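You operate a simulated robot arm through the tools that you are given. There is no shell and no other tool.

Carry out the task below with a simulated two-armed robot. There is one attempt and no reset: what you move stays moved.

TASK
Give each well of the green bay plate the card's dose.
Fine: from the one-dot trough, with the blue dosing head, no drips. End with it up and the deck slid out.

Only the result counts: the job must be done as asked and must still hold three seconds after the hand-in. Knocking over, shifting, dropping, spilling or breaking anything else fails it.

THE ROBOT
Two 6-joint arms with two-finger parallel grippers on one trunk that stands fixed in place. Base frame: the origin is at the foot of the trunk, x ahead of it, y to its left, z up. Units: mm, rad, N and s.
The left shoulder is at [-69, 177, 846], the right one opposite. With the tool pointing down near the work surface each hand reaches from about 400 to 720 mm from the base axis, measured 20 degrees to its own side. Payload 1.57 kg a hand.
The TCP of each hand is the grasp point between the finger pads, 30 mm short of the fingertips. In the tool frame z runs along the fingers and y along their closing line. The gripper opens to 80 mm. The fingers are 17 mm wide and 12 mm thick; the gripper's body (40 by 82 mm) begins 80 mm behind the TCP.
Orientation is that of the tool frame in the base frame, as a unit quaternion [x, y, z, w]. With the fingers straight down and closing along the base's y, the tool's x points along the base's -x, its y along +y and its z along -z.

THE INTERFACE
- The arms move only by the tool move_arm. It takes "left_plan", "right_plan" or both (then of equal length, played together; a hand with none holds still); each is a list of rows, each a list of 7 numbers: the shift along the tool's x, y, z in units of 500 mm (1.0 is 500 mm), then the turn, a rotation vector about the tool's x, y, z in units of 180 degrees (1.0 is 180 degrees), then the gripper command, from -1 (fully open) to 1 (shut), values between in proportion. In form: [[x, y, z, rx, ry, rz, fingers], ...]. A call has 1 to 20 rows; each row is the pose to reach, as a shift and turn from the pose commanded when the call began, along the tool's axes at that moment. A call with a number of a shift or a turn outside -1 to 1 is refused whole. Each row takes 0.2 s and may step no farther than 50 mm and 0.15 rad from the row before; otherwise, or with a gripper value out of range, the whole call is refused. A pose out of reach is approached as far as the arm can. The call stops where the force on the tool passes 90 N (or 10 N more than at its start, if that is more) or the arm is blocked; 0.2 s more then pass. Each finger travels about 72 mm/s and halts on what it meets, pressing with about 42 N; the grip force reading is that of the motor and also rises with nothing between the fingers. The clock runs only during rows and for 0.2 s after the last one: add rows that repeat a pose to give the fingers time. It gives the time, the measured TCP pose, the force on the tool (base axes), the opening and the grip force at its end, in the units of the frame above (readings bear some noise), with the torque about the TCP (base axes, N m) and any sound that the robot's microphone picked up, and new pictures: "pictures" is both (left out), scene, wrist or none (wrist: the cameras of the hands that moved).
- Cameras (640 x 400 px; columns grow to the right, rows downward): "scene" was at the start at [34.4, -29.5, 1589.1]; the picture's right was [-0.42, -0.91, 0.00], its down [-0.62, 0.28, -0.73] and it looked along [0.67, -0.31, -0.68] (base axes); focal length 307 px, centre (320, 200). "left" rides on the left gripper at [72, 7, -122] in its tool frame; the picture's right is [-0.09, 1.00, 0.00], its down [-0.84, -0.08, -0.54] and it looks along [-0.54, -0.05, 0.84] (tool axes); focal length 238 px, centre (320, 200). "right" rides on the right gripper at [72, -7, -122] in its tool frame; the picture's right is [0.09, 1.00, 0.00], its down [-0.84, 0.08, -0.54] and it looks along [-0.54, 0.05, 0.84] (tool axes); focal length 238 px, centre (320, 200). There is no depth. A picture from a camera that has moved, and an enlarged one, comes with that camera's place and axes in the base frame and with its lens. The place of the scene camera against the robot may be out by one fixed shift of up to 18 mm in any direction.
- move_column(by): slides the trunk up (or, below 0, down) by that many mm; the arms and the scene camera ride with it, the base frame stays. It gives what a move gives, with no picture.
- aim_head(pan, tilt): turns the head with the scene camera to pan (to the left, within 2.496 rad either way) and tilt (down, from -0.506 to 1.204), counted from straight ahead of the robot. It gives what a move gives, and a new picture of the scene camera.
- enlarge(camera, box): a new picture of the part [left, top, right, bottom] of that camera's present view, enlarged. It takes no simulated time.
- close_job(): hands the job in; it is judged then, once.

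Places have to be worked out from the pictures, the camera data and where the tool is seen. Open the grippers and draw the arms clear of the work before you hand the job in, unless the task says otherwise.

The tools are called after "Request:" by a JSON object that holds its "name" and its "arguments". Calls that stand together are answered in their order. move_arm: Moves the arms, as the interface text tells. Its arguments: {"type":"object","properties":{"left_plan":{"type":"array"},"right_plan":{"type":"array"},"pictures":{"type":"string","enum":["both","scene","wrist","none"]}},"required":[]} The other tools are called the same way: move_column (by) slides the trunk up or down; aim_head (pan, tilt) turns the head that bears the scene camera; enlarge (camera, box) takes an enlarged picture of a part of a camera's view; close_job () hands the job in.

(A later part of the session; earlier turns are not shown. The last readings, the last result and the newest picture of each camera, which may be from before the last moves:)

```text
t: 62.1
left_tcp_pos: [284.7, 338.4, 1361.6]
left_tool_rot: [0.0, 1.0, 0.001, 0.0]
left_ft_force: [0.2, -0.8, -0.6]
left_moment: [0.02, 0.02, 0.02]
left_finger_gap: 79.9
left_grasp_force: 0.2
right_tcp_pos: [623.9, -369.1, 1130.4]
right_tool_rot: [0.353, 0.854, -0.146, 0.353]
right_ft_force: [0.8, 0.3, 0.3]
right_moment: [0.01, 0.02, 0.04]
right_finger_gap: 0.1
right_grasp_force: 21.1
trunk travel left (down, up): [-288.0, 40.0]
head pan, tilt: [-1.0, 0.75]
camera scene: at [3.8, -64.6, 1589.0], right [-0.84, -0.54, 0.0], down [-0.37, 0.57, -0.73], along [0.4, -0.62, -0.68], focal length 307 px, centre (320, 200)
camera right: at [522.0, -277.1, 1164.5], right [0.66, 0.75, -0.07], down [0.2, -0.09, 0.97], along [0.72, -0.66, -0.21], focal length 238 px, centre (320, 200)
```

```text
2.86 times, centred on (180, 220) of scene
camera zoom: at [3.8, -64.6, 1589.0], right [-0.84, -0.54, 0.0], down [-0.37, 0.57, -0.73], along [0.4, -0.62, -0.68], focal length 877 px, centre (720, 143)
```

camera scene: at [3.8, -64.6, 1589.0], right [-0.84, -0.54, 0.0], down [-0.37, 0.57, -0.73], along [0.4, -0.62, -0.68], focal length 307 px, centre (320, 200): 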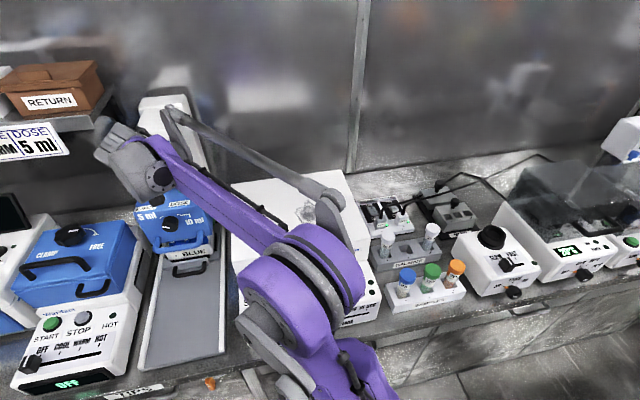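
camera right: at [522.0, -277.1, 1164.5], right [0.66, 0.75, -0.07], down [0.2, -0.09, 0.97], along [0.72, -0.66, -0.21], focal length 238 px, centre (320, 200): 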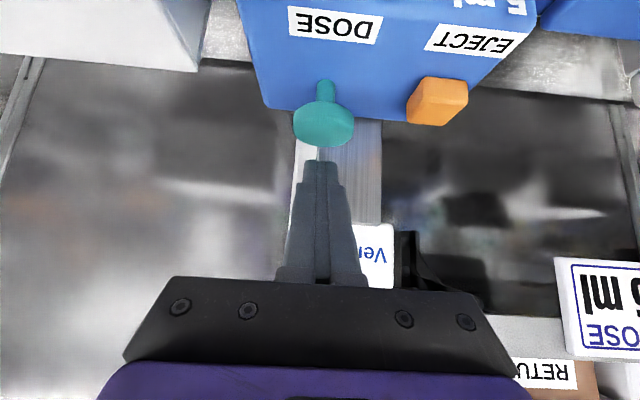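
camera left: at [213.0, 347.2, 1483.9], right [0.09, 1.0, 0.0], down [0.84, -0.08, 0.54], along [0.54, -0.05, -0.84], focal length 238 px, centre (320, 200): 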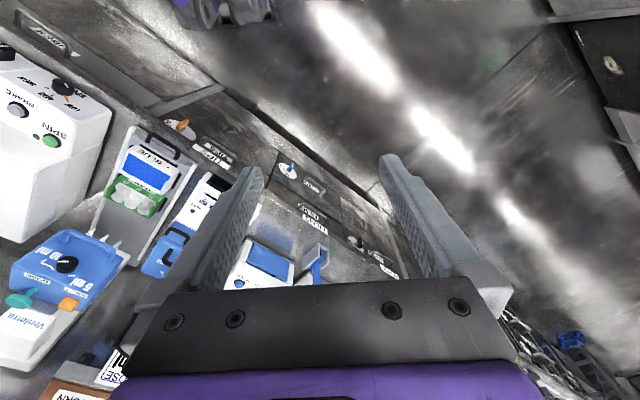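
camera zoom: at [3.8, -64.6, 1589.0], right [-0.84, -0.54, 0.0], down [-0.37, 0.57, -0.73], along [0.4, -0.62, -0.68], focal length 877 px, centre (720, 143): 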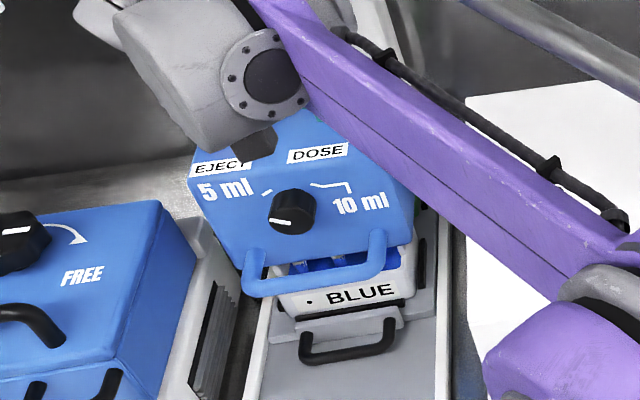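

The plunger sprang back. I'll zoom on the tips and trough to see whether liquid was drawn.

Request:
{"name": "enlarge", "arguments": {"camera": "scene", "box": [155, 225, 215, 265]}}

Request:
{"name": "enlarge", "arguments": {"camera": "left", "box": [0, 100, 230, 340]}}

```text
10.00 times, centred on (185, 245) of scene
camera zoom: at [3.8, -64.6, 1589.0], right [-0.84, -0.54, 0.0], down [-0.37, 0.57, -0.73], along [0.4, -0.62, -0.68], focal length 3070 px, centre (1670, -250)
```

zoom: 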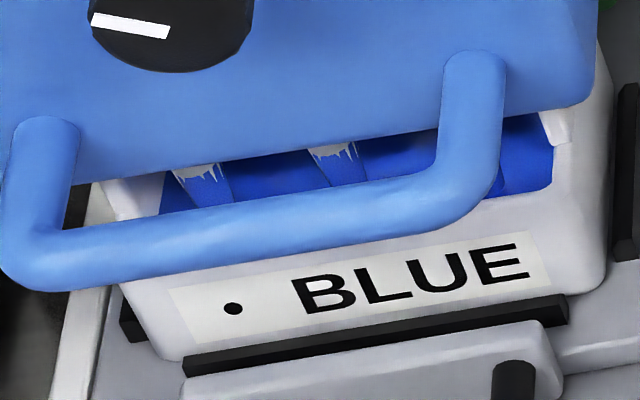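

```text
1.67 times, centred on (115, 220) of left
camera zoom: at [212.6, 345.0, 1484.3], right [0.09, 1.0, 0.0], down [0.84, -0.08, 0.54], along [0.54, -0.05, -0.84], focal length 397 px, centre (662, 167)
```

zoom: 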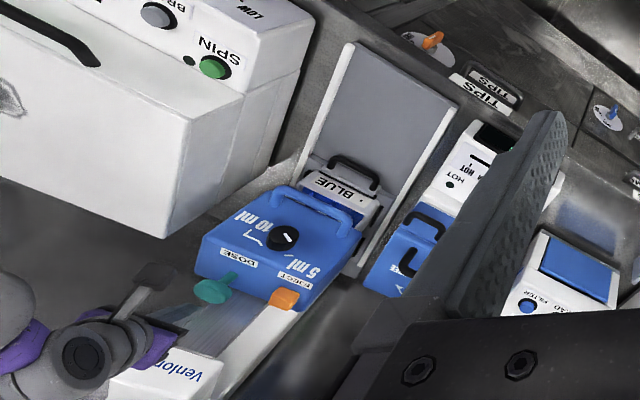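

Blue liquid is visible in the tips, so the draw worked. Now I'll bring the right hand back and down to lift the head by its bar from below, with the tool pitched 20° below horizontal.

Request:
{"name": "move_arm", "arguments": {"right_plan": [[0.05, 0.009, -0.04, 0, -0.02, 0, 1], [0.105, 0.018, -0.081, 0, -0.046, 0, 1], [0.16, 0.027, -0.122, 0, -0.07, 0, 1], [0.215, 0.036, -0.162, 0, -0.093, 0, 1], [0.27, 0.045, -0.203, 0, -0.116, 0, 1], [0.328, 0.0546, -0.243, 0, -0.139, 0, 1], [0.328, 0.0546, -0.243, 0, -0.139, 0, 1]], "pictures": "none"}}

```text
t: 63.7
left_tcp_pos: [286.1, 337.0, 1360.9]
left_tool_rot: [0.0, 1.0, -0.001, -0.001]
left_ft_force: [-0.2, -0.7, 0.0]
left_moment: [-0.02, -0.01, 0.01]
left_finger_gap: 79.9
left_grasp_force: 0.0
right_tcp_pos: [500.9, -207.7, 1099.1]
right_tool_rot: [0.313, 0.757, -0.219, 0.53]
right_ft_force: [-1.1, 0.8, -0.4]
right_moment: [0.0, 0.01, 0.0]
right_finger_gap: 0.2
right_grasp_force: 21.2
trunk travel left (down, up): [-288.0, 40.0]
head pan, tilt: [-1.0, 0.75]
```

Next I drop to the pre-position in front of and slightly below the bar.

Request:
{"name": "move_arm", "arguments": {"right_plan": [[0.05, 0, 0.033, 0, 0, 0, 1], [0.101, 0, 0.067, 0, 0, 0, 1], [0.151, 0, 0.1, 0, 0, 0, 1], [0.202, 0, 0.133, 0, 0, 0, 1], [0.2524, 0, 0.1664, 0, 0, 0, 1], [0.2524, 0, 0.1664, 0, 0, 0, 1]], "pictures": "both"}}

Request:
{"name": "enlarge", "arguments": {"camera": "right", "box": [220, 40, 420, 180]}}

```text
t: 65.1
left_tcp_pos: [285.3, 336.6, 1362.8]
left_tool_rot: [0.001, 1.0, 0.0, -0.001]
left_ft_force: [0.0, 0.3, 0.5]
left_moment: [-0.01, -0.04, -0.05]
left_finger_gap: 80.0
left_grasp_force: 0.1
right_tcp_pos: [525.3, -231.8, 953.2]
right_tool_rot: [0.314, 0.757, -0.22, 0.529]
right_ft_force: [-0.2, -0.4, -0.7]
right_moment: [0.01, 0.01, 0.02]
right_finger_gap: 0.0
right_grasp_force: 21.1
trunk travel left (down, up): [-288.0, 40.0]
head pan, tilt: [-1.0, 0.75]
camera scene: at [3.4, -64.6, 1589.0], right [-0.84, -0.54, 0.0], down [-0.37, 0.57, -0.73], along [0.4, -0.62, -0.68], focal length 307 px, centre (320, 200)
camera right: at [421.3, -138.2, 925.5], right [0.68, 0.73, -0.09], down [-0.1, 0.21, 0.97], along [0.72, -0.65, 0.22], focal length 238 px, centre (320, 200)
```

scene: 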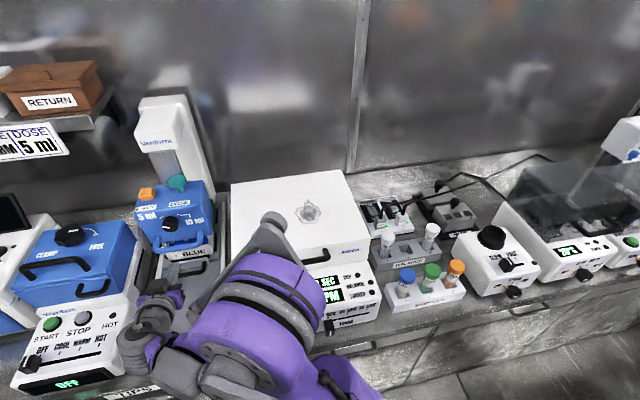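
right: 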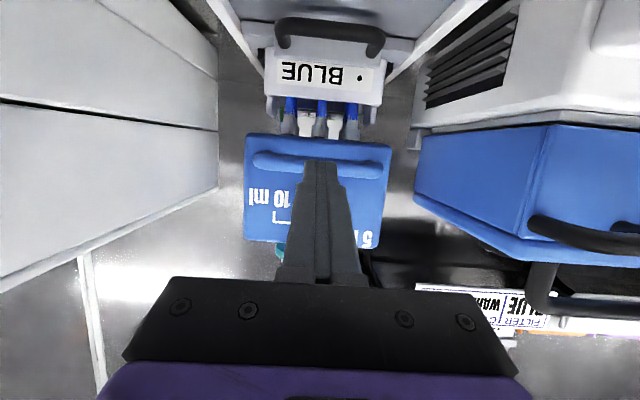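

```text
2.86 times, centred on (320, 110) of right
camera zoom: at [421.3, -138.2, 925.5], right [0.68, 0.73, -0.09], down [-0.1, 0.21, 0.97], along [0.72, -0.65, 0.22], focal length 681 px, centre (320, 457)
```

zoom: 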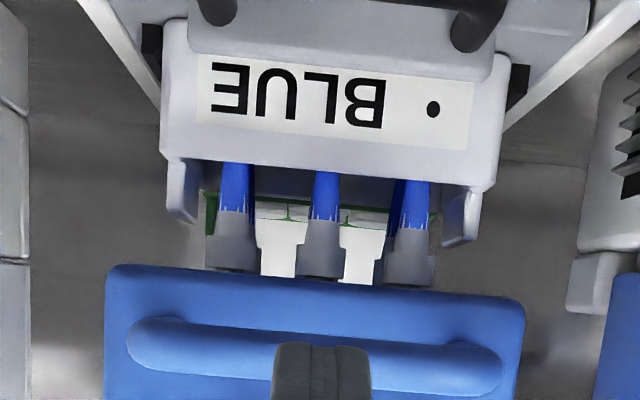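

The tips clearly hold blue liquid, and the bar is at about s 619, z 943. I'll slide the fingers in under the bar with a few mm of clearance.

Request:
{"name": "move_arm", "arguments": {"right_plan": [[0.005, 0, 0.04, 0, 0, 0, 1], [0.005, 0, 0.08, 0, 0, 0, 1], [0.005, 0, 0.12, 0, 0, 0, 1], [0.005, 0, 0.1442, 0, 0, 0, 1], [0.005, 0, 0.1442, 0, 0, 0, 1]], "pictures": "wrist"}}

Request:
{"name": "enlarge", "arguments": {"camera": "right", "box": [200, 60, 440, 220]}}

```text
t: 66.3
left_tcp_pos: [284.4, 337.3, 1361.4]
left_tool_rot: [0.0, 1.0, -0.001, 0.001]
left_ft_force: [0.8, -0.7, 0.3]
left_moment: [-0.01, 0.01, 0.0]
left_finger_gap: 80.3
left_grasp_force: 0.2
right_tcp_pos: [574.7, -282.4, 926.3]
right_tool_rot: [0.313, 0.757, -0.219, 0.53]
right_ft_force: [-0.2, -0.1, -0.2]
right_moment: [0.0, 0.01, -0.01]
right_finger_gap: 0.0
right_grasp_force: 21.4
trunk travel left (down, up): [-288.0, 40.0]
head pan, tilt: [-1.0, 0.75]
camera right: at [470.0, -187.2, 898.9], right [0.68, 0.73, -0.09], down [-0.1, 0.21, 0.97], along [0.72, -0.65, 0.22], focal length 238 px, centre (320, 200)
```

right: 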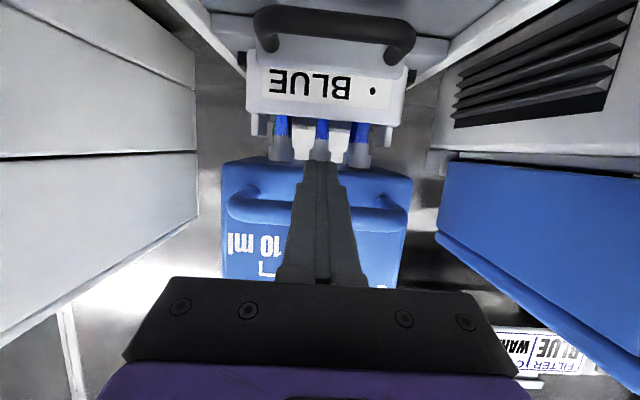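

```text
2.50 times, centred on (320, 140) of right
camera zoom: at [470.0, -187.2, 898.9], right [0.68, 0.73, -0.09], down [-0.1, 0.21, 0.97], along [0.72, -0.65, 0.22], focal length 596 px, centre (320, 350)
```

zoom: 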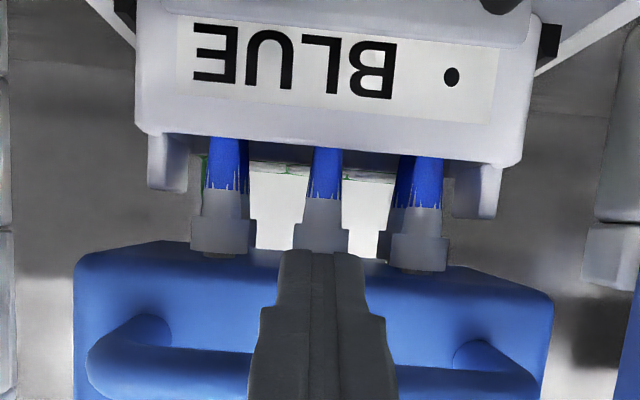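

The fingers are under the bar. I'll lift slowly (20 mm/s), 32 mm first.

Request:
{"name": "move_arm", "arguments": {"right_plan": [[-0.0056, 0, -0.0021, 0, 0, 0, 1], [-0.0113, 0, -0.0041, 0, 0, 0, 1], [-0.0188, 0, -0.0068, 0, 0, 0, 1], [-0.0263, 0, -0.0096, 0, 0, 0, 1], [-0.0338, 0, -0.0123, 0, 0, 0, 1], [-0.0414, 0, -0.015, 0, 0, 0, 1], [-0.0489, 0, -0.0178, 0, 0, 0, 1], [-0.0564, 0, -0.0205, 0, 0, 0, 1], [-0.0602, 0, -0.0219, 0, 0, 0, 1]], "pictures": "both"}}

Request:
{"name": "enlarge", "arguments": {"camera": "right", "box": [200, 60, 440, 220]}}

```text
t: 68.3
left_tcp_pos: [285.5, 337.4, 1362.2]
left_tool_rot: [0.0, 1.0, 0.0, 0.0]
left_ft_force: [0.4, 0.4, 0.1]
left_moment: [0.01, 0.0, 0.0]
left_finger_gap: 80.2
left_grasp_force: 0.0
right_tcp_pos: [574.4, -280.0, 959.0]
right_tool_rot: [0.314, 0.757, -0.22, 0.529]
right_ft_force: [0.8, -0.5, -1.5]
right_moment: [-0.01, 0.0, 0.04]
right_finger_gap: 0.2
right_grasp_force: 21.0
trunk travel left (down, up): [-288.0, 40.0]
head pan, tilt: [-1.0, 0.75]
camera scene: at [4.1, -64.7, 1589.0], right [-0.84, -0.54, 0.0], down [-0.37, 0.57, -0.73], along [0.4, -0.62, -0.68], focal length 307 px, centre (320, 200)
camera right: at [470.4, -186.2, 931.0], right [0.68, 0.73, -0.09], down [-0.1, 0.21, 0.97], along [0.72, -0.65, 0.22], focal length 238 px, centre (320, 200)
```

scene: 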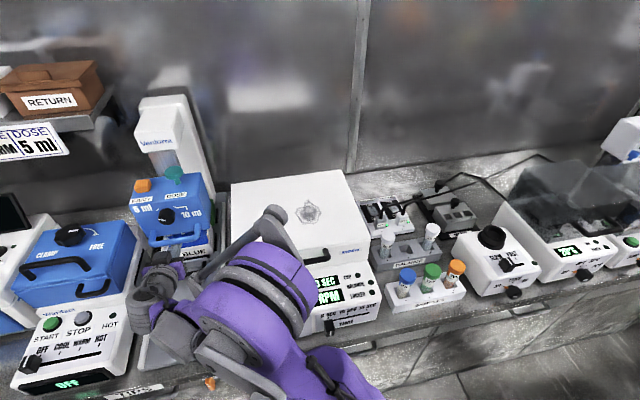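
right: 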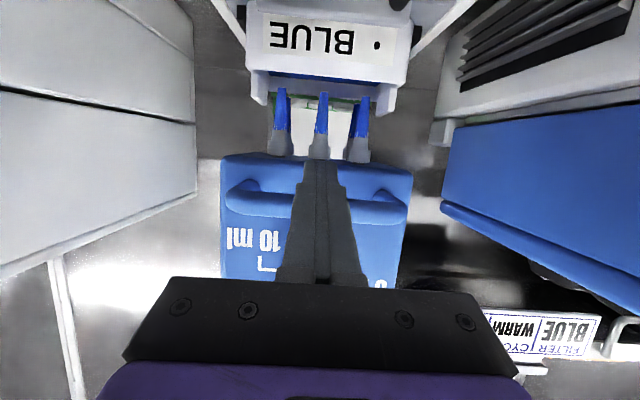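

```text
2.50 times, centred on (320, 140) of right
camera zoom: at [470.4, -186.2, 931.0], right [0.68, 0.73, -0.09], down [-0.1, 0.21, 0.97], along [0.72, -0.65, 0.22], focal length 596 px, centre (320, 350)
```

zoom: 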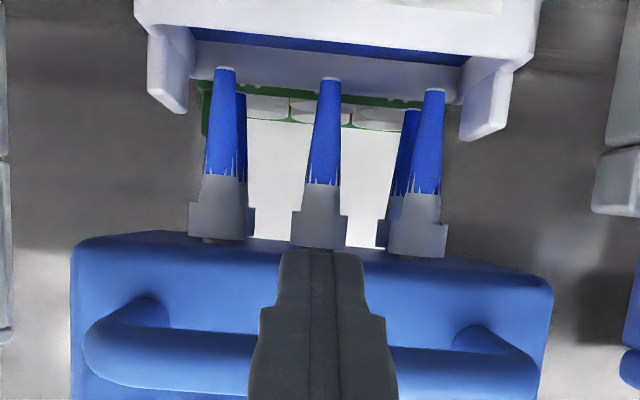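

The head is rising with filled tips. I'll check for hanging drops before continuing.

Request:
{"name": "enlarge", "arguments": {"camera": "right", "box": [265, 75, 385, 140]}}

```text
5.33 times, centred on (325, 108) of right
camera zoom: at [470.4, -186.2, 931.0], right [0.68, 0.73, -0.09], down [-0.1, 0.21, 0.97], along [0.72, -0.65, 0.22], focal length 1271 px, centre (293, 693)
```

zoom: 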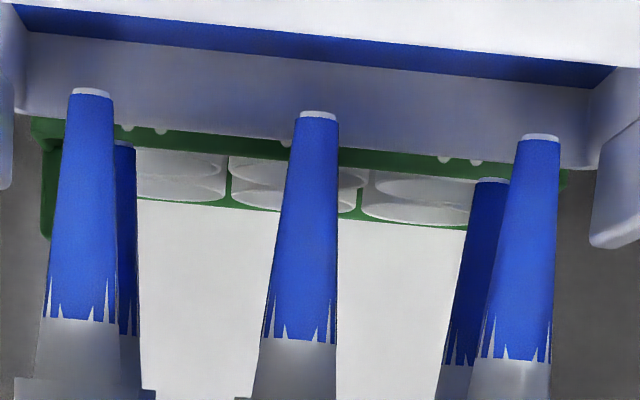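

No drops hang from the tips. I'll continue lifting to the top.

Request:
{"name": "move_arm", "arguments": {"right_plan": [[-0.0075, 0, -0.0027, 0, 0, 0, 1], [-0.015, 0, -0.0055, 0, 0, 0, 1], [-0.0226, 0, -0.0082, 0, 0, 0, 1], [-0.0301, 0, -0.0109, 0, 0, 0, 1], [-0.0376, 0, -0.0137, 0, 0, 0, 1], [-0.0451, 0, -0.0164, 0, 0, 0, 1], [-0.0526, 0, -0.0192, 0, 0, 0, 1], [-0.0602, 0, -0.0219, 0, 0, 0, 1], [-0.0677, 0, -0.0246, 0, 0, 0, 1], [-0.0752, 0, -0.0274, 0, 0, 0, 1], [-0.0827, 0, -0.0301, 0, 0, 0, 1], [-0.0883, 0, -0.0321, 0, 0, 0, 1]], "pictures": "both"}}

Request:
{"name": "enlarge", "arguments": {"camera": "scene", "box": [90, 130, 250, 270]}}

Request:
{"name": "enlarge", "arguments": {"camera": "right", "box": [220, 0, 420, 160]}}

```text
t: 70.9
left_tcp_pos: [285.2, 338.1, 1362.1]
left_tool_rot: [0.0, 1.0, 0.001, -0.001]
left_ft_force: [-0.3, 0.2, -0.5]
left_moment: [-0.02, -0.03, -0.01]
left_finger_gap: 79.9
left_grasp_force: 0.0
right_tcp_pos: [573.9, -279.7, 1003.8]
right_tool_rot: [0.313, 0.757, -0.219, 0.53]
right_ft_force: [-0.5, 0.5, 0.8]
right_moment: [0.0, 0.05, -0.01]
right_finger_gap: 0.0
right_grasp_force: 21.6
trunk travel left (down, up): [-288.0, 40.0]
head pan, tilt: [-1.0, 0.75]
camera scene: at [3.9, -64.6, 1589.0], right [-0.84, -0.54, 0.0], down [-0.37, 0.57, -0.73], along [0.4, -0.62, -0.68], focal length 307 px, centre (320, 200)
camera right: at [470.4, -186.2, 977.3], right [0.68, 0.73, -0.09], down [-0.1, 0.21, 0.97], along [0.72, -0.65, 0.22], focal length 238 px, centre (320, 200)
```

scene: 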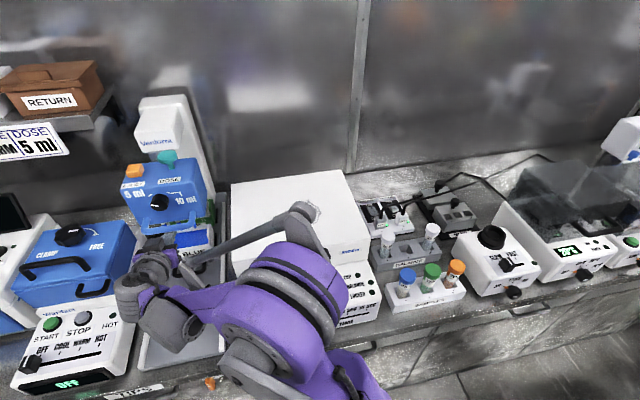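
right: 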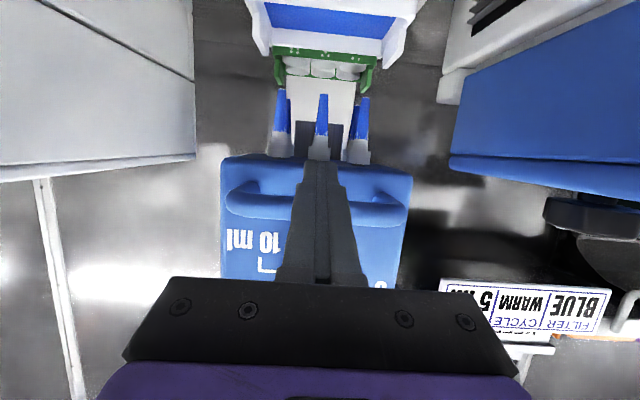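

```text
2.86 times, centred on (170, 200) of scene
camera zoom: at [3.9, -64.6, 1589.0], right [-0.84, -0.54, 0.0], down [-0.37, 0.57, -0.73], along [0.4, -0.62, -0.68], focal length 877 px, centre (749, 200)
```

zoom: 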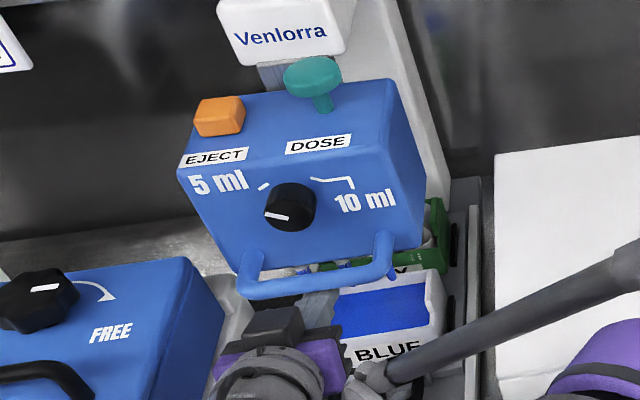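

```text
2.50 times, centred on (320, 80) of right
camera zoom: at [470.4, -186.2, 977.3], right [0.68, 0.73, -0.09], down [-0.1, 0.21, 0.97], along [0.72, -0.65, 0.22], focal length 596 px, centre (320, 500)
```

zoom: 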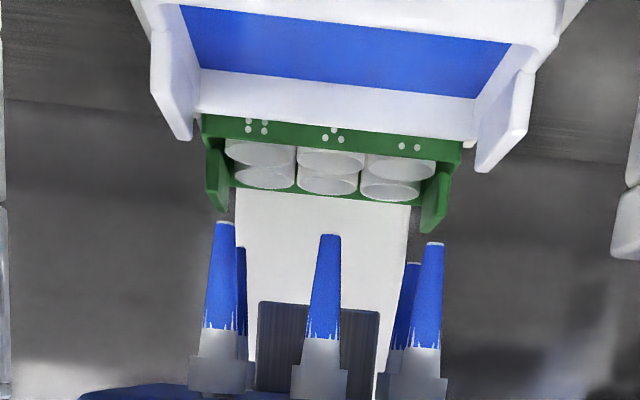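

The head is back at its top position, tips full and not dripping. Now I'll lower slightly off the bar and back out.

Request:
{"name": "move_arm", "arguments": {"right_plan": [[0.008, 0, 0.003, 0, 0, 0, 1], [0.008, 0, -0.05, 0, 0, 0, 1], [0.008, 0, -0.12, 0, 0, 0, 1], [0.008, 0, -0.18, 0, 0, 0, 1]], "pictures": "none"}}

Request:
{"name": "move_arm", "arguments": {"right_plan": [[0.0158, 0, 0.0079, 0.0152, 0.0152, 0.0396, 0.35], [0.0315, 0, 0.0157, 0.0304, 0.0304, 0.0793, 0.35], [0.0473, 0, 0.0236, 0.0457, 0.0457, 0.1189, 0.35], [0.063, 0, 0.0315, 0.0609, 0.0609, 0.1585, 0.35], [0.0788, 0, 0.0393, 0.0761, 0.0761, 0.1982, 0.35], [0.0945, 0, 0.0472, 0.0913, 0.0913, 0.2378, 0.35], [0.1103, 0, 0.0551, 0.1065, 0.1065, 0.2774, 0.35], [0.126, 0, 0.0629, 0.1217, 0.1217, 0.3171, 0.35], [0.1418, 0, 0.0708, 0.137, 0.137, 0.3567, 0.35], [0.1575, 0, 0.0787, 0.1522, 0.1522, 0.3963, 0.35], [0.1733, 0, 0.0865, 0.1674, 0.1674, 0.436, 0.35], [0.189, 0.001, 0.0944, 0.1826, 0.1826, 0.4756, 0.35], [0.189, 0.001, 0.0944, 0.1826, 0.1826, 0.4756, 0.35]], "pictures": "both"}}

```text
t: 71.9
left_tcp_pos: [284.0, 337.5, 1361.8]
left_tool_rot: [0.001, 1.0, 0.0, -0.001]
left_ft_force: [-1.1, 0.0, 0.0]
left_moment: [-0.01, 0.0, 0.01]
left_finger_gap: 79.9
left_grasp_force: 0.0
right_tcp_pos: [513.2, -220.5, 1032.4]
right_tool_rot: [0.314, 0.757, -0.22, 0.53]
right_ft_force: [0.0, -0.1, -0.7]
right_moment: [0.02, 0.0, 0.0]
right_finger_gap: 0.0
right_grasp_force: 21.2
trunk travel left (down, up): [-288.0, 40.0]
head pan, tilt: [-1.0, 0.75]
```

```text
t: 74.7
left_tcp_pos: [285.3, 337.3, 1362.0]
left_tool_rot: [0.0, 1.0, 0.0, 0.0]
left_ft_force: [-0.4, 0.1, 0.5]
left_moment: [0.02, 0.01, 0.01]
left_finger_gap: 80.0
left_grasp_force: 0.0
right_tcp_pos: [521.5, -228.0, 926.3]
right_tool_rot: [0.897, 0.37, 0.092, 0.223]
right_ft_force: [0.5, 0.1, -0.7]
right_moment: [-0.02, 0.03, 0.01]
right_finger_gap: 26.1
right_grasp_force: 0.1
trunk travel left (down, up): [-288.0, 40.0]
head pan, tilt: [-1.0, 0.75]
camera scene: at [3.8, -64.4, 1589.0], right [-0.84, -0.54, 0.0], down [-0.37, 0.57, -0.73], along [0.4, -0.62, -0.68], focal length 307 px, centre (320, 200)
camera right: at [527.4, -132.0, 1030.3], right [0.69, -0.56, 0.47], down [-0.72, -0.46, 0.51], along [-0.07, -0.69, -0.72], focal length 238 px, centre (320, 200)
```

scene: 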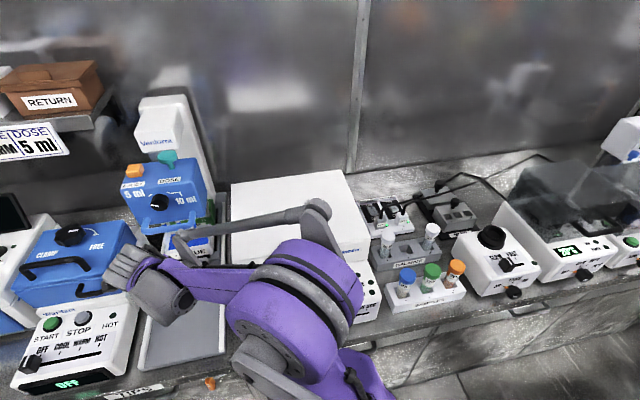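
right: 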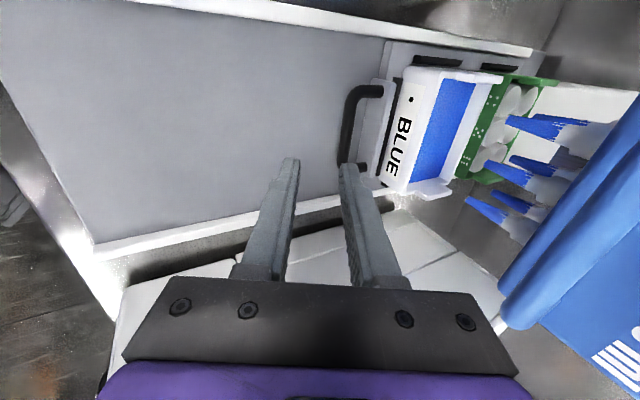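

I'm above the deck handle again at the same attitude. I'll go to the pre-grip point 60 mm off the bar and check.

Request:
{"name": "move_arm", "arguments": {"right_plan": [[0, 0.028, 0.033, 0, 0, 0, 0.35], [0, 0.0556, 0.0658, 0, 0, 0, 0.35], [0, 0.0556, 0.0658, 0, 0, 0, 0.35]], "pictures": "wrist"}}

Request:
{"name": "enlarge", "arguments": {"camera": "right", "box": [260, 60, 420, 200]}}

Request:
{"name": "enlarge", "arguments": {"camera": "right", "box": [420, 60, 640, 260]}}

```text
t: 75.5
left_tcp_pos: [284.0, 337.5, 1361.7]
left_tool_rot: [0.0, 1.0, 0.0, 0.0]
left_ft_force: [0.4, -0.6, 0.1]
left_moment: [0.02, -0.01, -0.02]
left_finger_gap: 79.9
left_grasp_force: 0.1
right_tcp_pos: [549.8, -256.3, 910.8]
right_tool_rot: [0.897, 0.37, 0.092, 0.224]
right_ft_force: [-0.2, 0.0, 0.4]
right_moment: [0.03, -0.02, 0.04]
right_finger_gap: 25.9
right_grasp_force: 0.1
trunk travel left (down, up): [-288.0, 40.0]
head pan, tilt: [-1.0, 0.75]
camera right: at [554.6, -161.1, 1013.8], right [0.69, -0.56, 0.47], down [-0.72, -0.46, 0.51], along [-0.07, -0.69, -0.72], focal length 238 px, centre (320, 200)
```

right: 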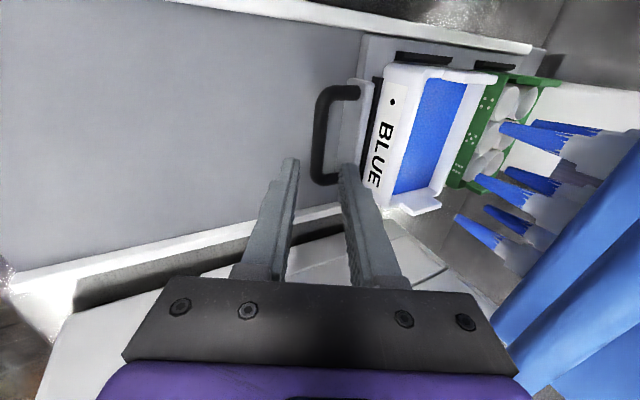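

```text
2.86 times, centred on (340, 130) of right
camera zoom: at [554.6, -161.1, 1013.8], right [0.69, -0.56, 0.47], down [-0.72, -0.46, 0.51], along [-0.07, -0.69, -0.72], focal length 681 px, centre (263, 400)
```

zoom: 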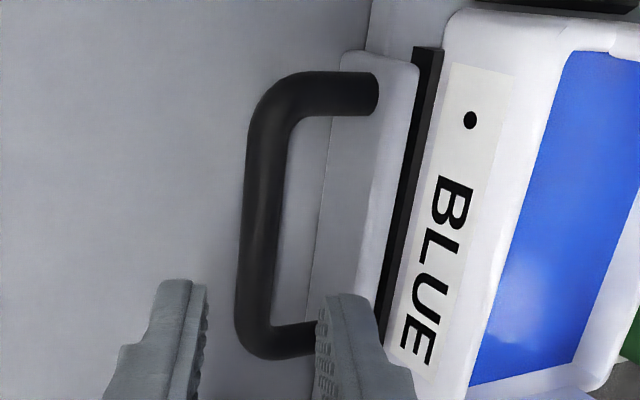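

```text
2.00 times, centred on (530, 160) of right
camera zoom: at [554.6, -161.1, 1013.8], right [0.69, -0.56, 0.47], down [-0.72, -0.46, 0.51], along [-0.07, -0.69, -0.72], focal length 477 px, centre (-100, 280)
```

zoom: 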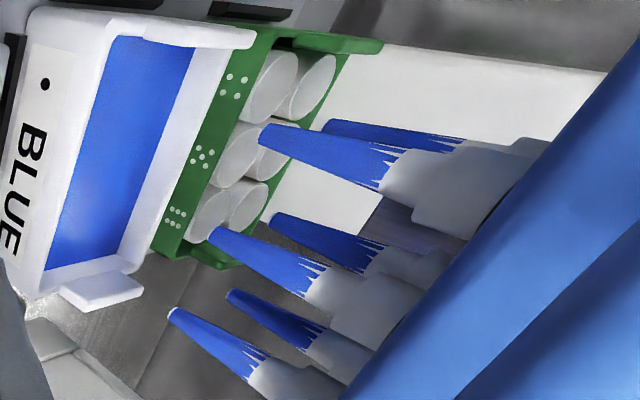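

From this view the wells are at bar +198/+241 and the tip rows at s≈689/733. So the deck must come out about 114 mm to put the wells under the tips. I'll grip the bar now.

Request:
{"name": "move_arm", "arguments": {"right_plan": [[0, 0, 0.05, 0, 0, 0, 0.35], [0, 0, 0.09, 0, 0, 0, 0.35], [0, 0, 0.12, 0, 0, 0, 0.35], [0, 0, 0.12, 0, 0, 0, 1], [0, 0, 0.12, 0, 0, 0, 1], [0, 0, 0.12, 0, 0, 0, 1]], "pictures": "wrist"}}

```text
t: 76.9
left_tcp_pos: [286.4, 337.3, 1361.2]
left_tool_rot: [0.0, 1.0, 0.0, 0.0]
left_ft_force: [0.2, 0.6, 0.6]
left_moment: [0.02, -0.02, -0.01]
left_finger_gap: 79.9
left_grasp_force: 0.1
right_tcp_pos: [569.3, -275.5, 857.0]
right_tool_rot: [0.896, 0.372, 0.092, 0.223]
right_ft_force: [1.9, -0.2, -2.1]
right_moment: [-0.04, 0.06, 0.51]
right_finger_gap: 11.6
right_grasp_force: 28.5
trunk travel left (down, up): [-288.0, 40.0]
head pan, tilt: [-1.0, 0.75]
camera right: at [574.9, -179.7, 960.9], right [0.69, -0.56, 0.47], down [-0.72, -0.46, 0.52], along [-0.07, -0.69, -0.72], focal length 238 px, centre (320, 200)
```

right: 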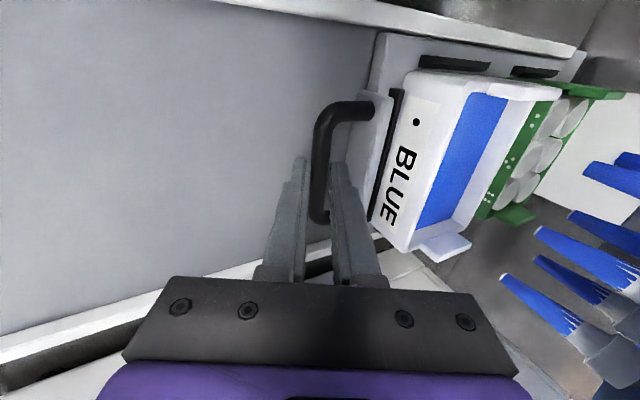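

The bar is gripped. I'll pull the deck out 114 mm with a smooth ramp.

Request:
{"name": "move_arm", "arguments": {"right_plan": [[0, -0.0053, -0.0028, 0, 0, 0, 1], [0, -0.0159, -0.0084, 0, 0, 0, 1], [0, -0.03, -0.0159, 0, 0, 0, 1], [0, -0.0459, -0.0244, 0, 0, 0, 1], [0, -0.0636, -0.0338, 0, 0, 0, 1], [0, -0.0812, -0.0431, 0, 0, 0, 1], [0, -0.0989, -0.0525, 0, 0, 0, 1], [0, -0.1166, -0.0619, 0, 0, 0, 1], [0, -0.1342, -0.0713, 0, 0, 0, 1], [0, -0.1519, -0.0807, 0, 0, 0, 1], [0, -0.1678, -0.0891, 0, 0, 0, 1], [0, -0.1819, -0.0966, 0, 0, 0, 1], [0, -0.1925, -0.1022, 0, 0, 0, 1], [0, -0.1996, -0.106, 0, 0, 0, 1], [0, -0.2013, -0.1069, 0, 0, 0, 1]], "pictures": "both"}}

```text
t: 80.1
left_tcp_pos: [286.4, 336.7, 1362.3]
left_tool_rot: [0.0, 1.0, 0.0, 0.0]
left_ft_force: [0.2, -0.1, -0.7]
left_moment: [0.01, 0.04, 0.01]
left_finger_gap: 80.2
left_grasp_force: 0.0
right_tcp_pos: [491.1, -195.6, 857.6]
right_tool_rot: [0.897, 0.371, 0.092, 0.222]
right_ft_force: [-8.3, -3.6, -19.9]
right_moment: [0.17, 0.24, 0.51]
right_finger_gap: 11.8
right_grasp_force: 29.3
trunk travel left (down, up): [-288.0, 40.0]
head pan, tilt: [-1.0, 0.75]
camera scene: at [4.4, -65.9, 1588.8], right [-0.84, -0.54, 0.0], down [-0.37, 0.57, -0.73], along [0.4, -0.61, -0.68], focal length 307 px, centre (320, 200)
camera right: at [495.2, -100.0, 961.1], right [0.69, -0.56, 0.46], down [-0.72, -0.46, 0.52], along [-0.07, -0.69, -0.72], focal length 238 px, centre (320, 200)
```

scene: 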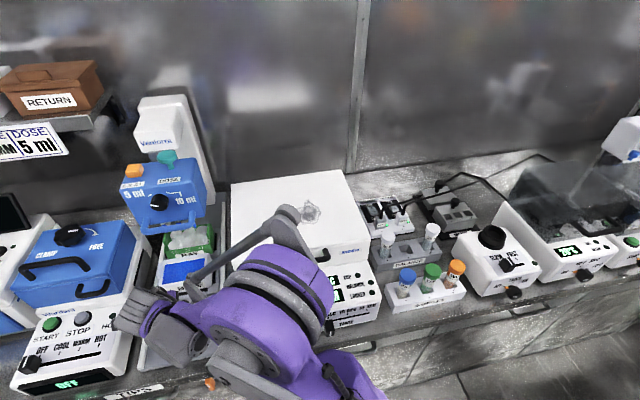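
right: 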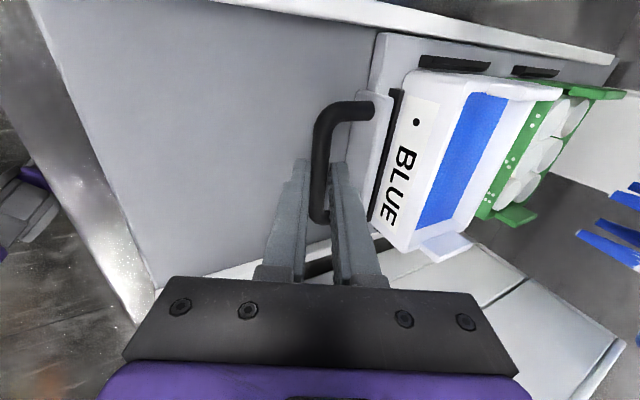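

The deck moved about 112 mm. I'll zoom to measure wells against tips.

Request:
{"name": "enlarge", "arguments": {"camera": "right", "box": [460, 60, 640, 300]}}

Request:
{"name": "enlarge", "arguments": {"camera": "scene", "box": [130, 190, 240, 280]}}

```text
1.67 times, centred on (550, 180) of right
camera zoom: at [495.2, -100.0, 961.1], right [0.69, -0.56, 0.46], down [-0.72, -0.46, 0.52], along [-0.07, -0.69, -0.72], focal length 397 px, centre (-63, 233)
```

zoom: 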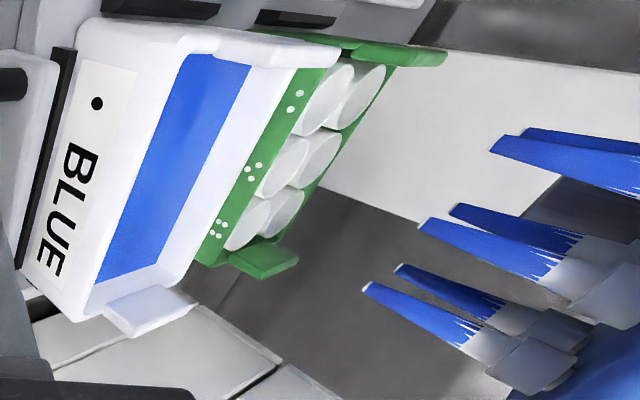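

```text
4.44 times, centred on (185, 235) of scene
camera zoom: at [4.4, -65.9, 1588.8], right [-0.84, -0.54, 0.0], down [-0.37, 0.57, -0.73], along [0.4, -0.61, -0.68], focal length 1364 px, centre (920, 44)
```

zoom: 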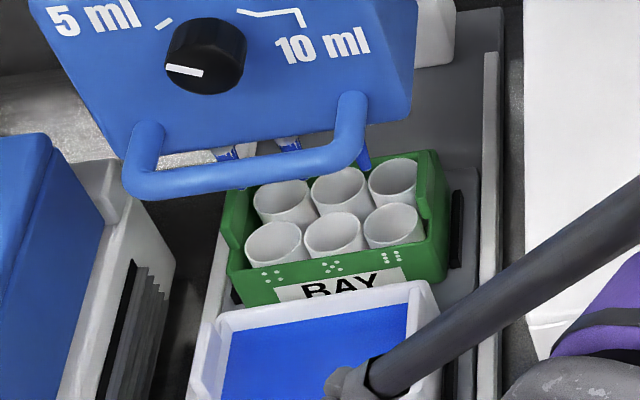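

By measurement the plate is still about 4–5 mm too far in, so I'll pull 4.5 mm more.

Request:
{"name": "move_arm", "arguments": {"right_plan": [[0, -0.004, -0.0021, 0, 0, 0, 1], [0, -0.0079, -0.0042, 0, 0, 0, 1], [0, -0.0079, -0.0042, 0, 0, 0, 1]], "pictures": "none"}}

```text
t: 80.9
left_tcp_pos: [287.3, 337.1, 1361.5]
left_tool_rot: [0.0, 1.0, 0.001, -0.001]
left_ft_force: [-0.2, 0.0, -0.2]
left_moment: [0.02, -0.01, 0.0]
left_finger_gap: 80.1
left_grasp_force: 0.2
right_tcp_pos: [488.1, -194.6, 856.5]
right_tool_rot: [0.897, 0.37, 0.093, 0.223]
right_ft_force: [-3.7, -6.8, -23.5]
right_moment: [-0.18, 0.44, 0.29]
right_finger_gap: 11.8
right_grasp_force: 29.0
trunk travel left (down, up): [-288.0, 40.0]
head pan, tilt: [-1.0, 0.75]
```

I'll use the scene camera zoom to compare tip positions with well positions, accounting for the vertical offset.

Request:
{"name": "enlarge", "arguments": {"camera": "scene", "box": [150, 215, 220, 260]}}

Request:
{"name": "enlarge", "arguments": {"camera": "left", "box": [40, 130, 200, 290]}}

```text
8.89 times, centred on (185, 238) of scene
camera zoom: at [5.4, -66.2, 1588.9], right [-0.84, -0.54, 0.0], down [-0.37, 0.57, -0.73], along [0.39, -0.61, -0.68], focal length 2728 px, centre (1520, -133)
```

zoom: 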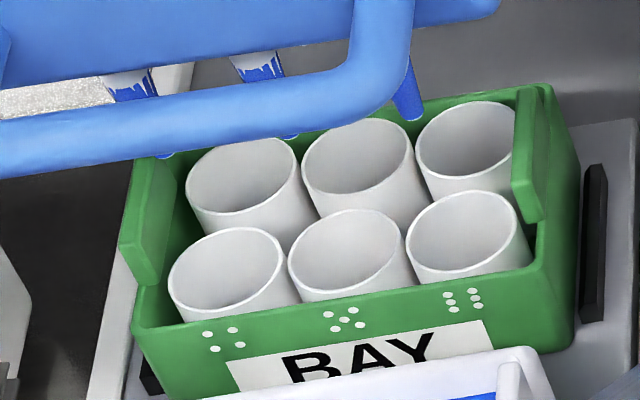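

```text
2.50 times, centred on (120, 210) of left
camera zoom: at [214.2, 343.6, 1484.4], right [0.09, 1.0, 0.0], down [0.84, -0.08, 0.54], along [0.54, -0.05, -0.84], focal length 596 px, centre (820, 175)
```

zoom: 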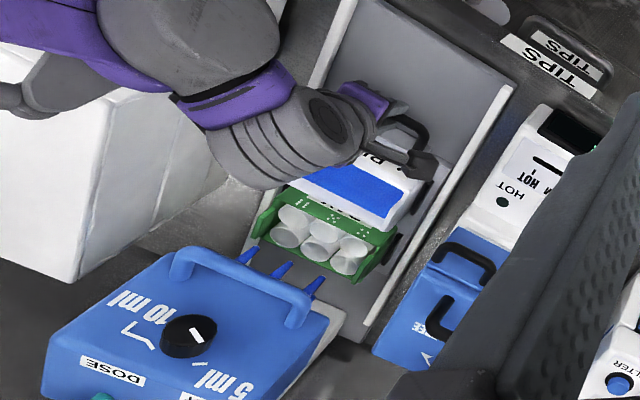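

Scene-zoom comparison: the tip bottoms line up laterally, and the wells sit about 3 mm too far in. I'll pull about 2.8 mm more and re-measure.

Request:
{"name": "move_arm", "arguments": {"right_plan": [[0, -0.0025, -0.0013, 0, 0, 0, 1], [0, -0.005, -0.0027, 0, 0, 0, 1], [0, -0.005, -0.0027, 0, 0, 0, 1]], "pictures": "none"}}

Request:
{"name": "enlarge", "arguments": {"camera": "scene", "box": [150, 215, 220, 260]}}

```text
t: 81.7
left_tcp_pos: [286.4, 335.2, 1362.3]
left_tool_rot: [0.0, 1.0, 0.001, -0.001]
left_ft_force: [-0.1, -0.5, 0.3]
left_moment: [0.0, 0.01, -0.02]
left_finger_gap: 79.8
left_grasp_force: 0.0
right_tcp_pos: [484.2, -190.2, 856.7]
right_tool_rot: [0.897, 0.37, 0.092, 0.223]
right_ft_force: [-4.4, -10.9, -20.1]
right_moment: [-0.31, 0.41, 0.27]
right_finger_gap: 11.6
right_grasp_force: 29.2
trunk travel left (down, up): [-288.0, 40.0]
head pan, tilt: [-1.0, 0.75]
```

```text
8.89 times, centred on (185, 238) of scene
camera zoom: at [5.2, -66.7, 1588.9], right [-0.84, -0.54, 0.0], down [-0.37, 0.57, -0.73], along [0.39, -0.61, -0.68], focal length 2728 px, centre (1520, -133)
```

zoom: 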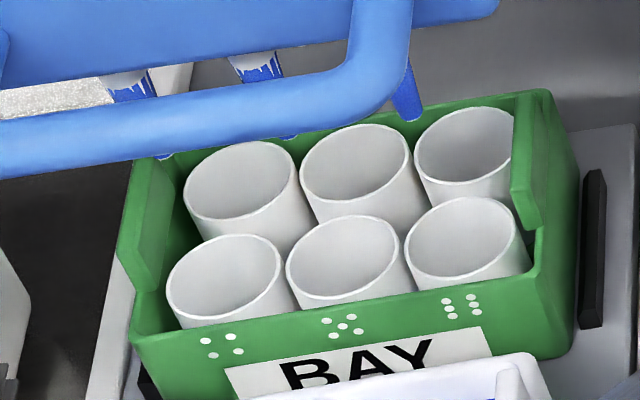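

Now the projected well positions coincide with the tips. I'll cross-check with the left wrist camera before lowering.

Request:
{"name": "enlarge", "arguments": {"camera": "left", "box": [85, 165, 165, 225]}}

```text
6.67 times, centred on (125, 195) of left
camera zoom: at [214.0, 343.0, 1484.5], right [0.09, 1.0, 0.0], down [0.84, -0.08, 0.54], along [0.54, -0.05, -0.84], focal length 1589 px, centre (1620, 233)
```

zoom: 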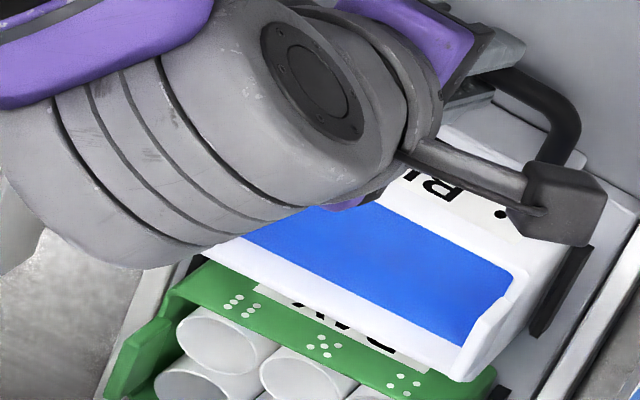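

Request:
{"name": "enlarge", "arguments": {"camera": "left", "box": [90, 205, 170, 265]}}

```text
6.67 times, centred on (130, 235) of left
camera zoom: at [214.0, 343.0, 1484.5], right [0.09, 1.0, 0.0], down [0.84, -0.08, 0.54], along [0.54, -0.05, -0.84], focal length 1589 px, centre (1587, -33)
```

zoom: 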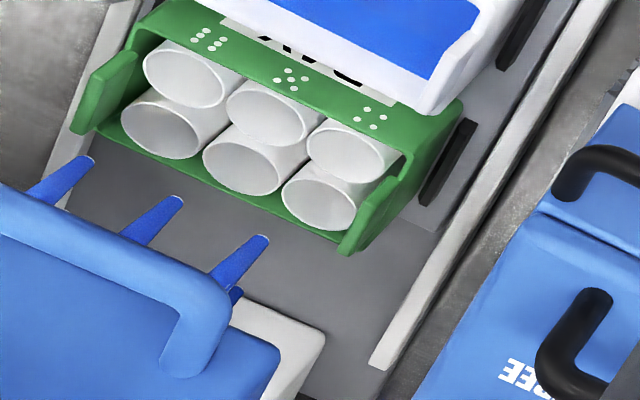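

The left view suggests the wells may now be a few mm too far out, while the scene view says they're about right. I'll zoom tighter in both to settle it.

Request:
{"name": "enlarge", "arguments": {"camera": "left", "box": [94, 208, 138, 252]}}

Request:
{"name": "enlarge", "arguments": {"camera": "scene", "box": [165, 222, 210, 252]}}

```text
9.09 times, centred on (116, 230) of left
camera zoom: at [214.0, 343.0, 1484.5], right [0.09, 1.0, 0.0], down [0.84, -0.08, 0.54], along [0.54, -0.05, -0.84], focal length 2167 px, centre (2174, -73)
```

zoom: 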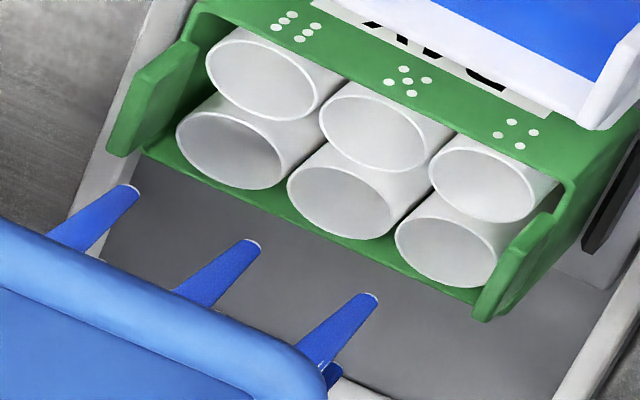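

```text
13.33 times, centred on (188, 237) of scene
camera zoom: at [5.2, -66.7, 1588.9], right [-0.84, -0.54, 0.0], down [-0.37, 0.57, -0.73], along [0.39, -0.61, -0.68], focal length 4093 px, centre (2087, -293)
```

zoom: 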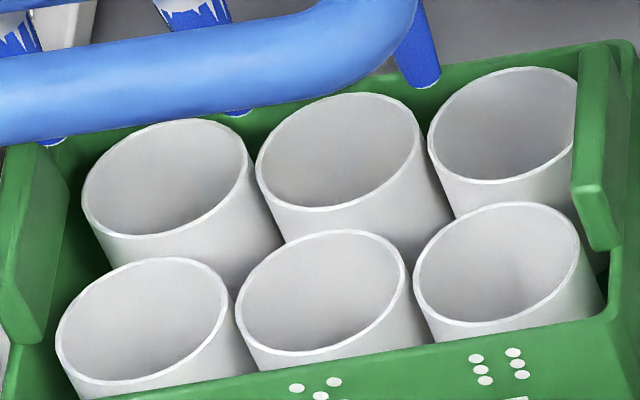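

With finer picks both cameras agree: the tips are within about 1.5 mm of the well centres. I'll release the handle and withdraw along the tool axis.

Request:
{"name": "move_arm", "arguments": {"right_plan": [[0, 0, 0, 0, 0, 0, 0.35], [0, 0, 0, 0, 0, 0, 0.35], [0, 0, -0.02, 0, 0, 0, 0.35], [0, 0, -0.06, 0, 0, 0, 0.35], [0, 0, -0.12, 0, 0, 0, 0.35], [0, 0, -0.18, 0, 0, 0, 0.35]], "pictures": "wrist"}}

Request:
{"name": "enlarge", "arguments": {"camera": "left", "box": [94, 208, 138, 252]}}

```text
t: 83.1
left_tcp_pos: [285.4, 337.6, 1362.0]
left_tool_rot: [0.001, 1.0, 0.0, 0.0]
left_ft_force: [-0.1, -0.3, -0.2]
left_moment: [0.01, -0.04, -0.03]
left_finger_gap: 80.4
left_grasp_force: 0.0
right_tcp_pos: [454.5, -159.9, 937.1]
right_tool_rot: [0.897, 0.371, 0.092, 0.223]
right_ft_force: [-0.1, 0.1, -0.2]
right_moment: [-0.02, 0.01, 0.0]
right_finger_gap: 26.0
right_grasp_force: 0.1
trunk travel left (down, up): [-288.0, 40.0]
head pan, tilt: [-1.0, 0.75]
camera right: at [459.8, -63.7, 1040.9], right [0.69, -0.56, 0.47], down [-0.72, -0.46, 0.52], along [-0.07, -0.69, -0.72], focal length 238 px, centre (320, 200)
```

right: 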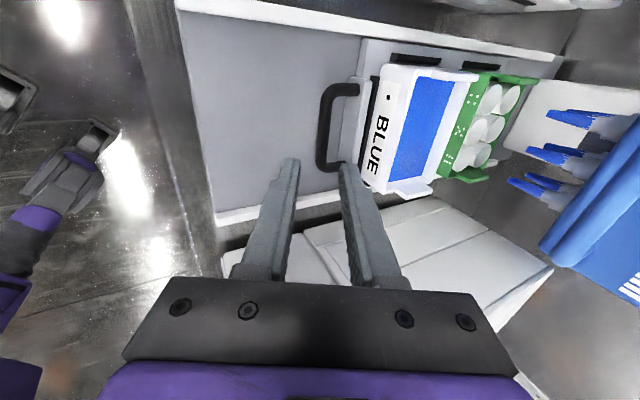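

```text
9.09 times, centred on (116, 230) of left
camera zoom: at [212.1, 345.0, 1484.4], right [0.09, 1.0, 0.0], down [0.84, -0.08, 0.54], along [0.54, -0.05, -0.84], focal length 2167 px, centre (2174, -73)
```

zoom: 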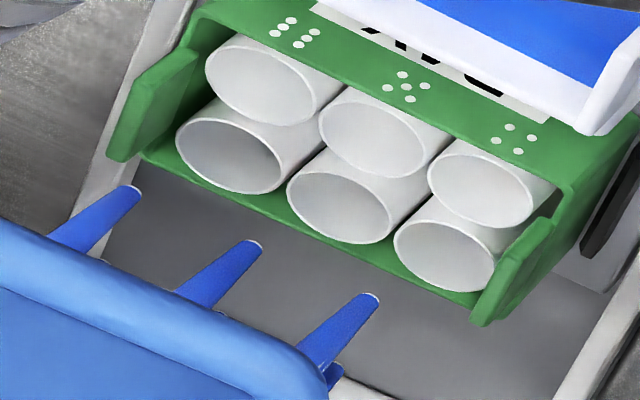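

On release the deck crept about 2 mm inward, suggesting it seated in a detent; the tips are still well inside the wells' openings. I'll bring the right hand back to the horizontal closed-finger pose in front of the head's bar.

Request:
{"name": "move_arm", "arguments": {"right_plan": [[0, 0.0198, -0.0076, -0.0206, -0.0206, -0.0343, 1], [0, 0.0396, -0.0152, -0.0412, -0.0412, -0.0686, 1], [0, 0.0594, -0.0228, -0.0619, -0.0619, -0.103, 1], [-0.001, 0.0793, -0.0303, -0.0825, -0.0825, -0.1373, 1], [-0.001, 0.0991, -0.0379, -0.1031, -0.1031, -0.1716, 1], [-0.001, 0.1189, -0.0455, -0.1237, -0.1237, -0.2059, 1], [-0.001, 0.1387, -0.0531, -0.1444, -0.1444, -0.2403, 1], [-0.001, 0.1585, -0.0607, -0.165, -0.165, -0.2746, 1], [-0.001, 0.1783, -0.0683, -0.1856, -0.1856, -0.3089, 1], [-0.002, 0.1982, -0.0758, -0.2062, -0.2062, -0.3432, 1], [-0.002, 0.218, -0.0834, -0.2268, -0.2268, -0.3776, 1], [-0.002, 0.2378, -0.091, -0.2475, -0.2475, -0.4119, 1], [-0.002, 0.2576, -0.0986, -0.2681, -0.2681, -0.4462, 1], [-0.002, 0.2576, -0.0986, -0.2681, -0.2681, -0.4462, 1]], "pictures": "wrist"}}

Request:
{"name": "enlarge", "arguments": {"camera": "scene", "box": [165, 222, 210, 252]}}

Request:
{"name": "enlarge", "arguments": {"camera": "left", "box": [94, 208, 138, 252]}}

```text
t: 86.1
left_tcp_pos: [284.8, 338.1, 1361.5]
left_tool_rot: [0.0, 1.0, 0.0, 0.001]
left_ft_force: [0.1, -0.1, 0.4]
left_moment: [0.01, 0.0, -0.02]
left_finger_gap: 79.9
left_grasp_force: 0.0
right_tcp_pos: [517.5, -225.9, 1040.0]
right_tool_rot: [0.27, 0.654, -0.271, 0.653]
right_ft_force: [0.1, -1.2, -0.2]
right_moment: [0.0, 0.0, -0.03]
right_finger_gap: 0.0
right_grasp_force: 22.1
trunk travel left (down, up): [-288.0, 40.0]
head pan, tilt: [-1.0, 0.75]
camera right: at [425.7, -144.3, 968.0], right [0.7, 0.7, -0.09], down [-0.33, 0.44, 0.84], along [0.63, -0.56, 0.54], focal length 238 px, centre (320, 200)
```

right: 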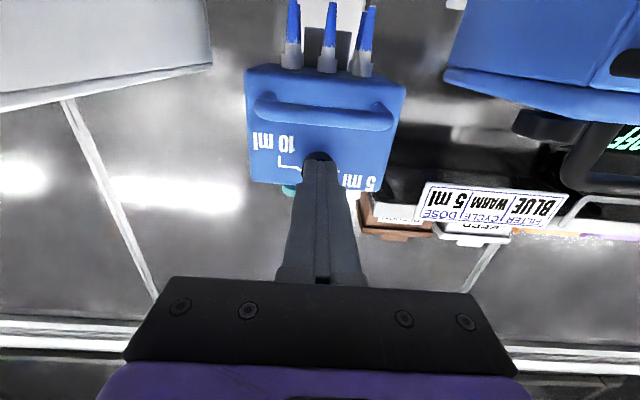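

```text
13.33 times, centred on (188, 237) of scene
camera zoom: at [3.9, -64.4, 1589.0], right [-0.84, -0.54, 0.0], down [-0.37, 0.57, -0.73], along [0.4, -0.62, -0.68], focal length 4093 px, centre (2087, -293)
```

zoom: 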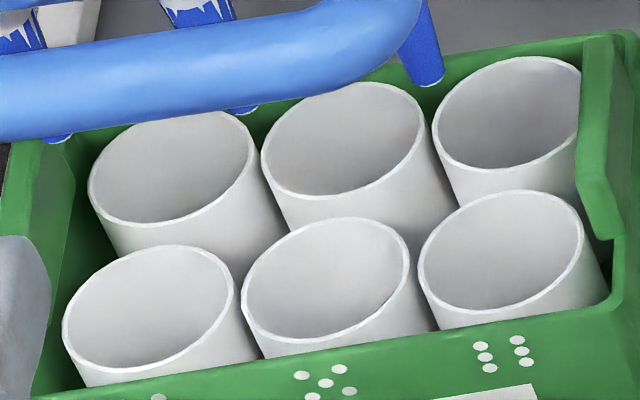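

```text
9.09 times, centred on (116, 230) of left
camera zoom: at [212.8, 345.2, 1484.2], right [0.09, 1.0, 0.0], down [0.84, -0.08, 0.54], along [0.54, -0.05, -0.84], focal length 2167 px, centre (2174, -73)
```

zoom: 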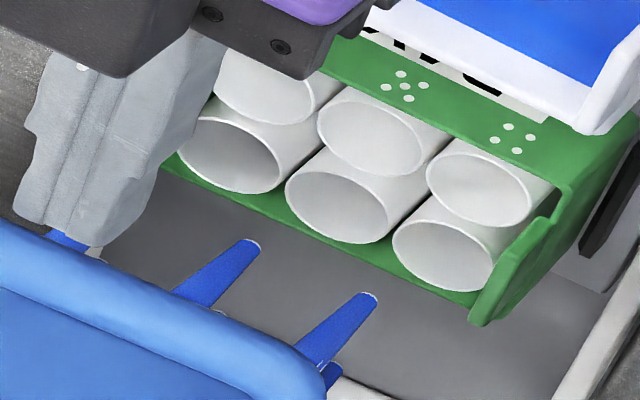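

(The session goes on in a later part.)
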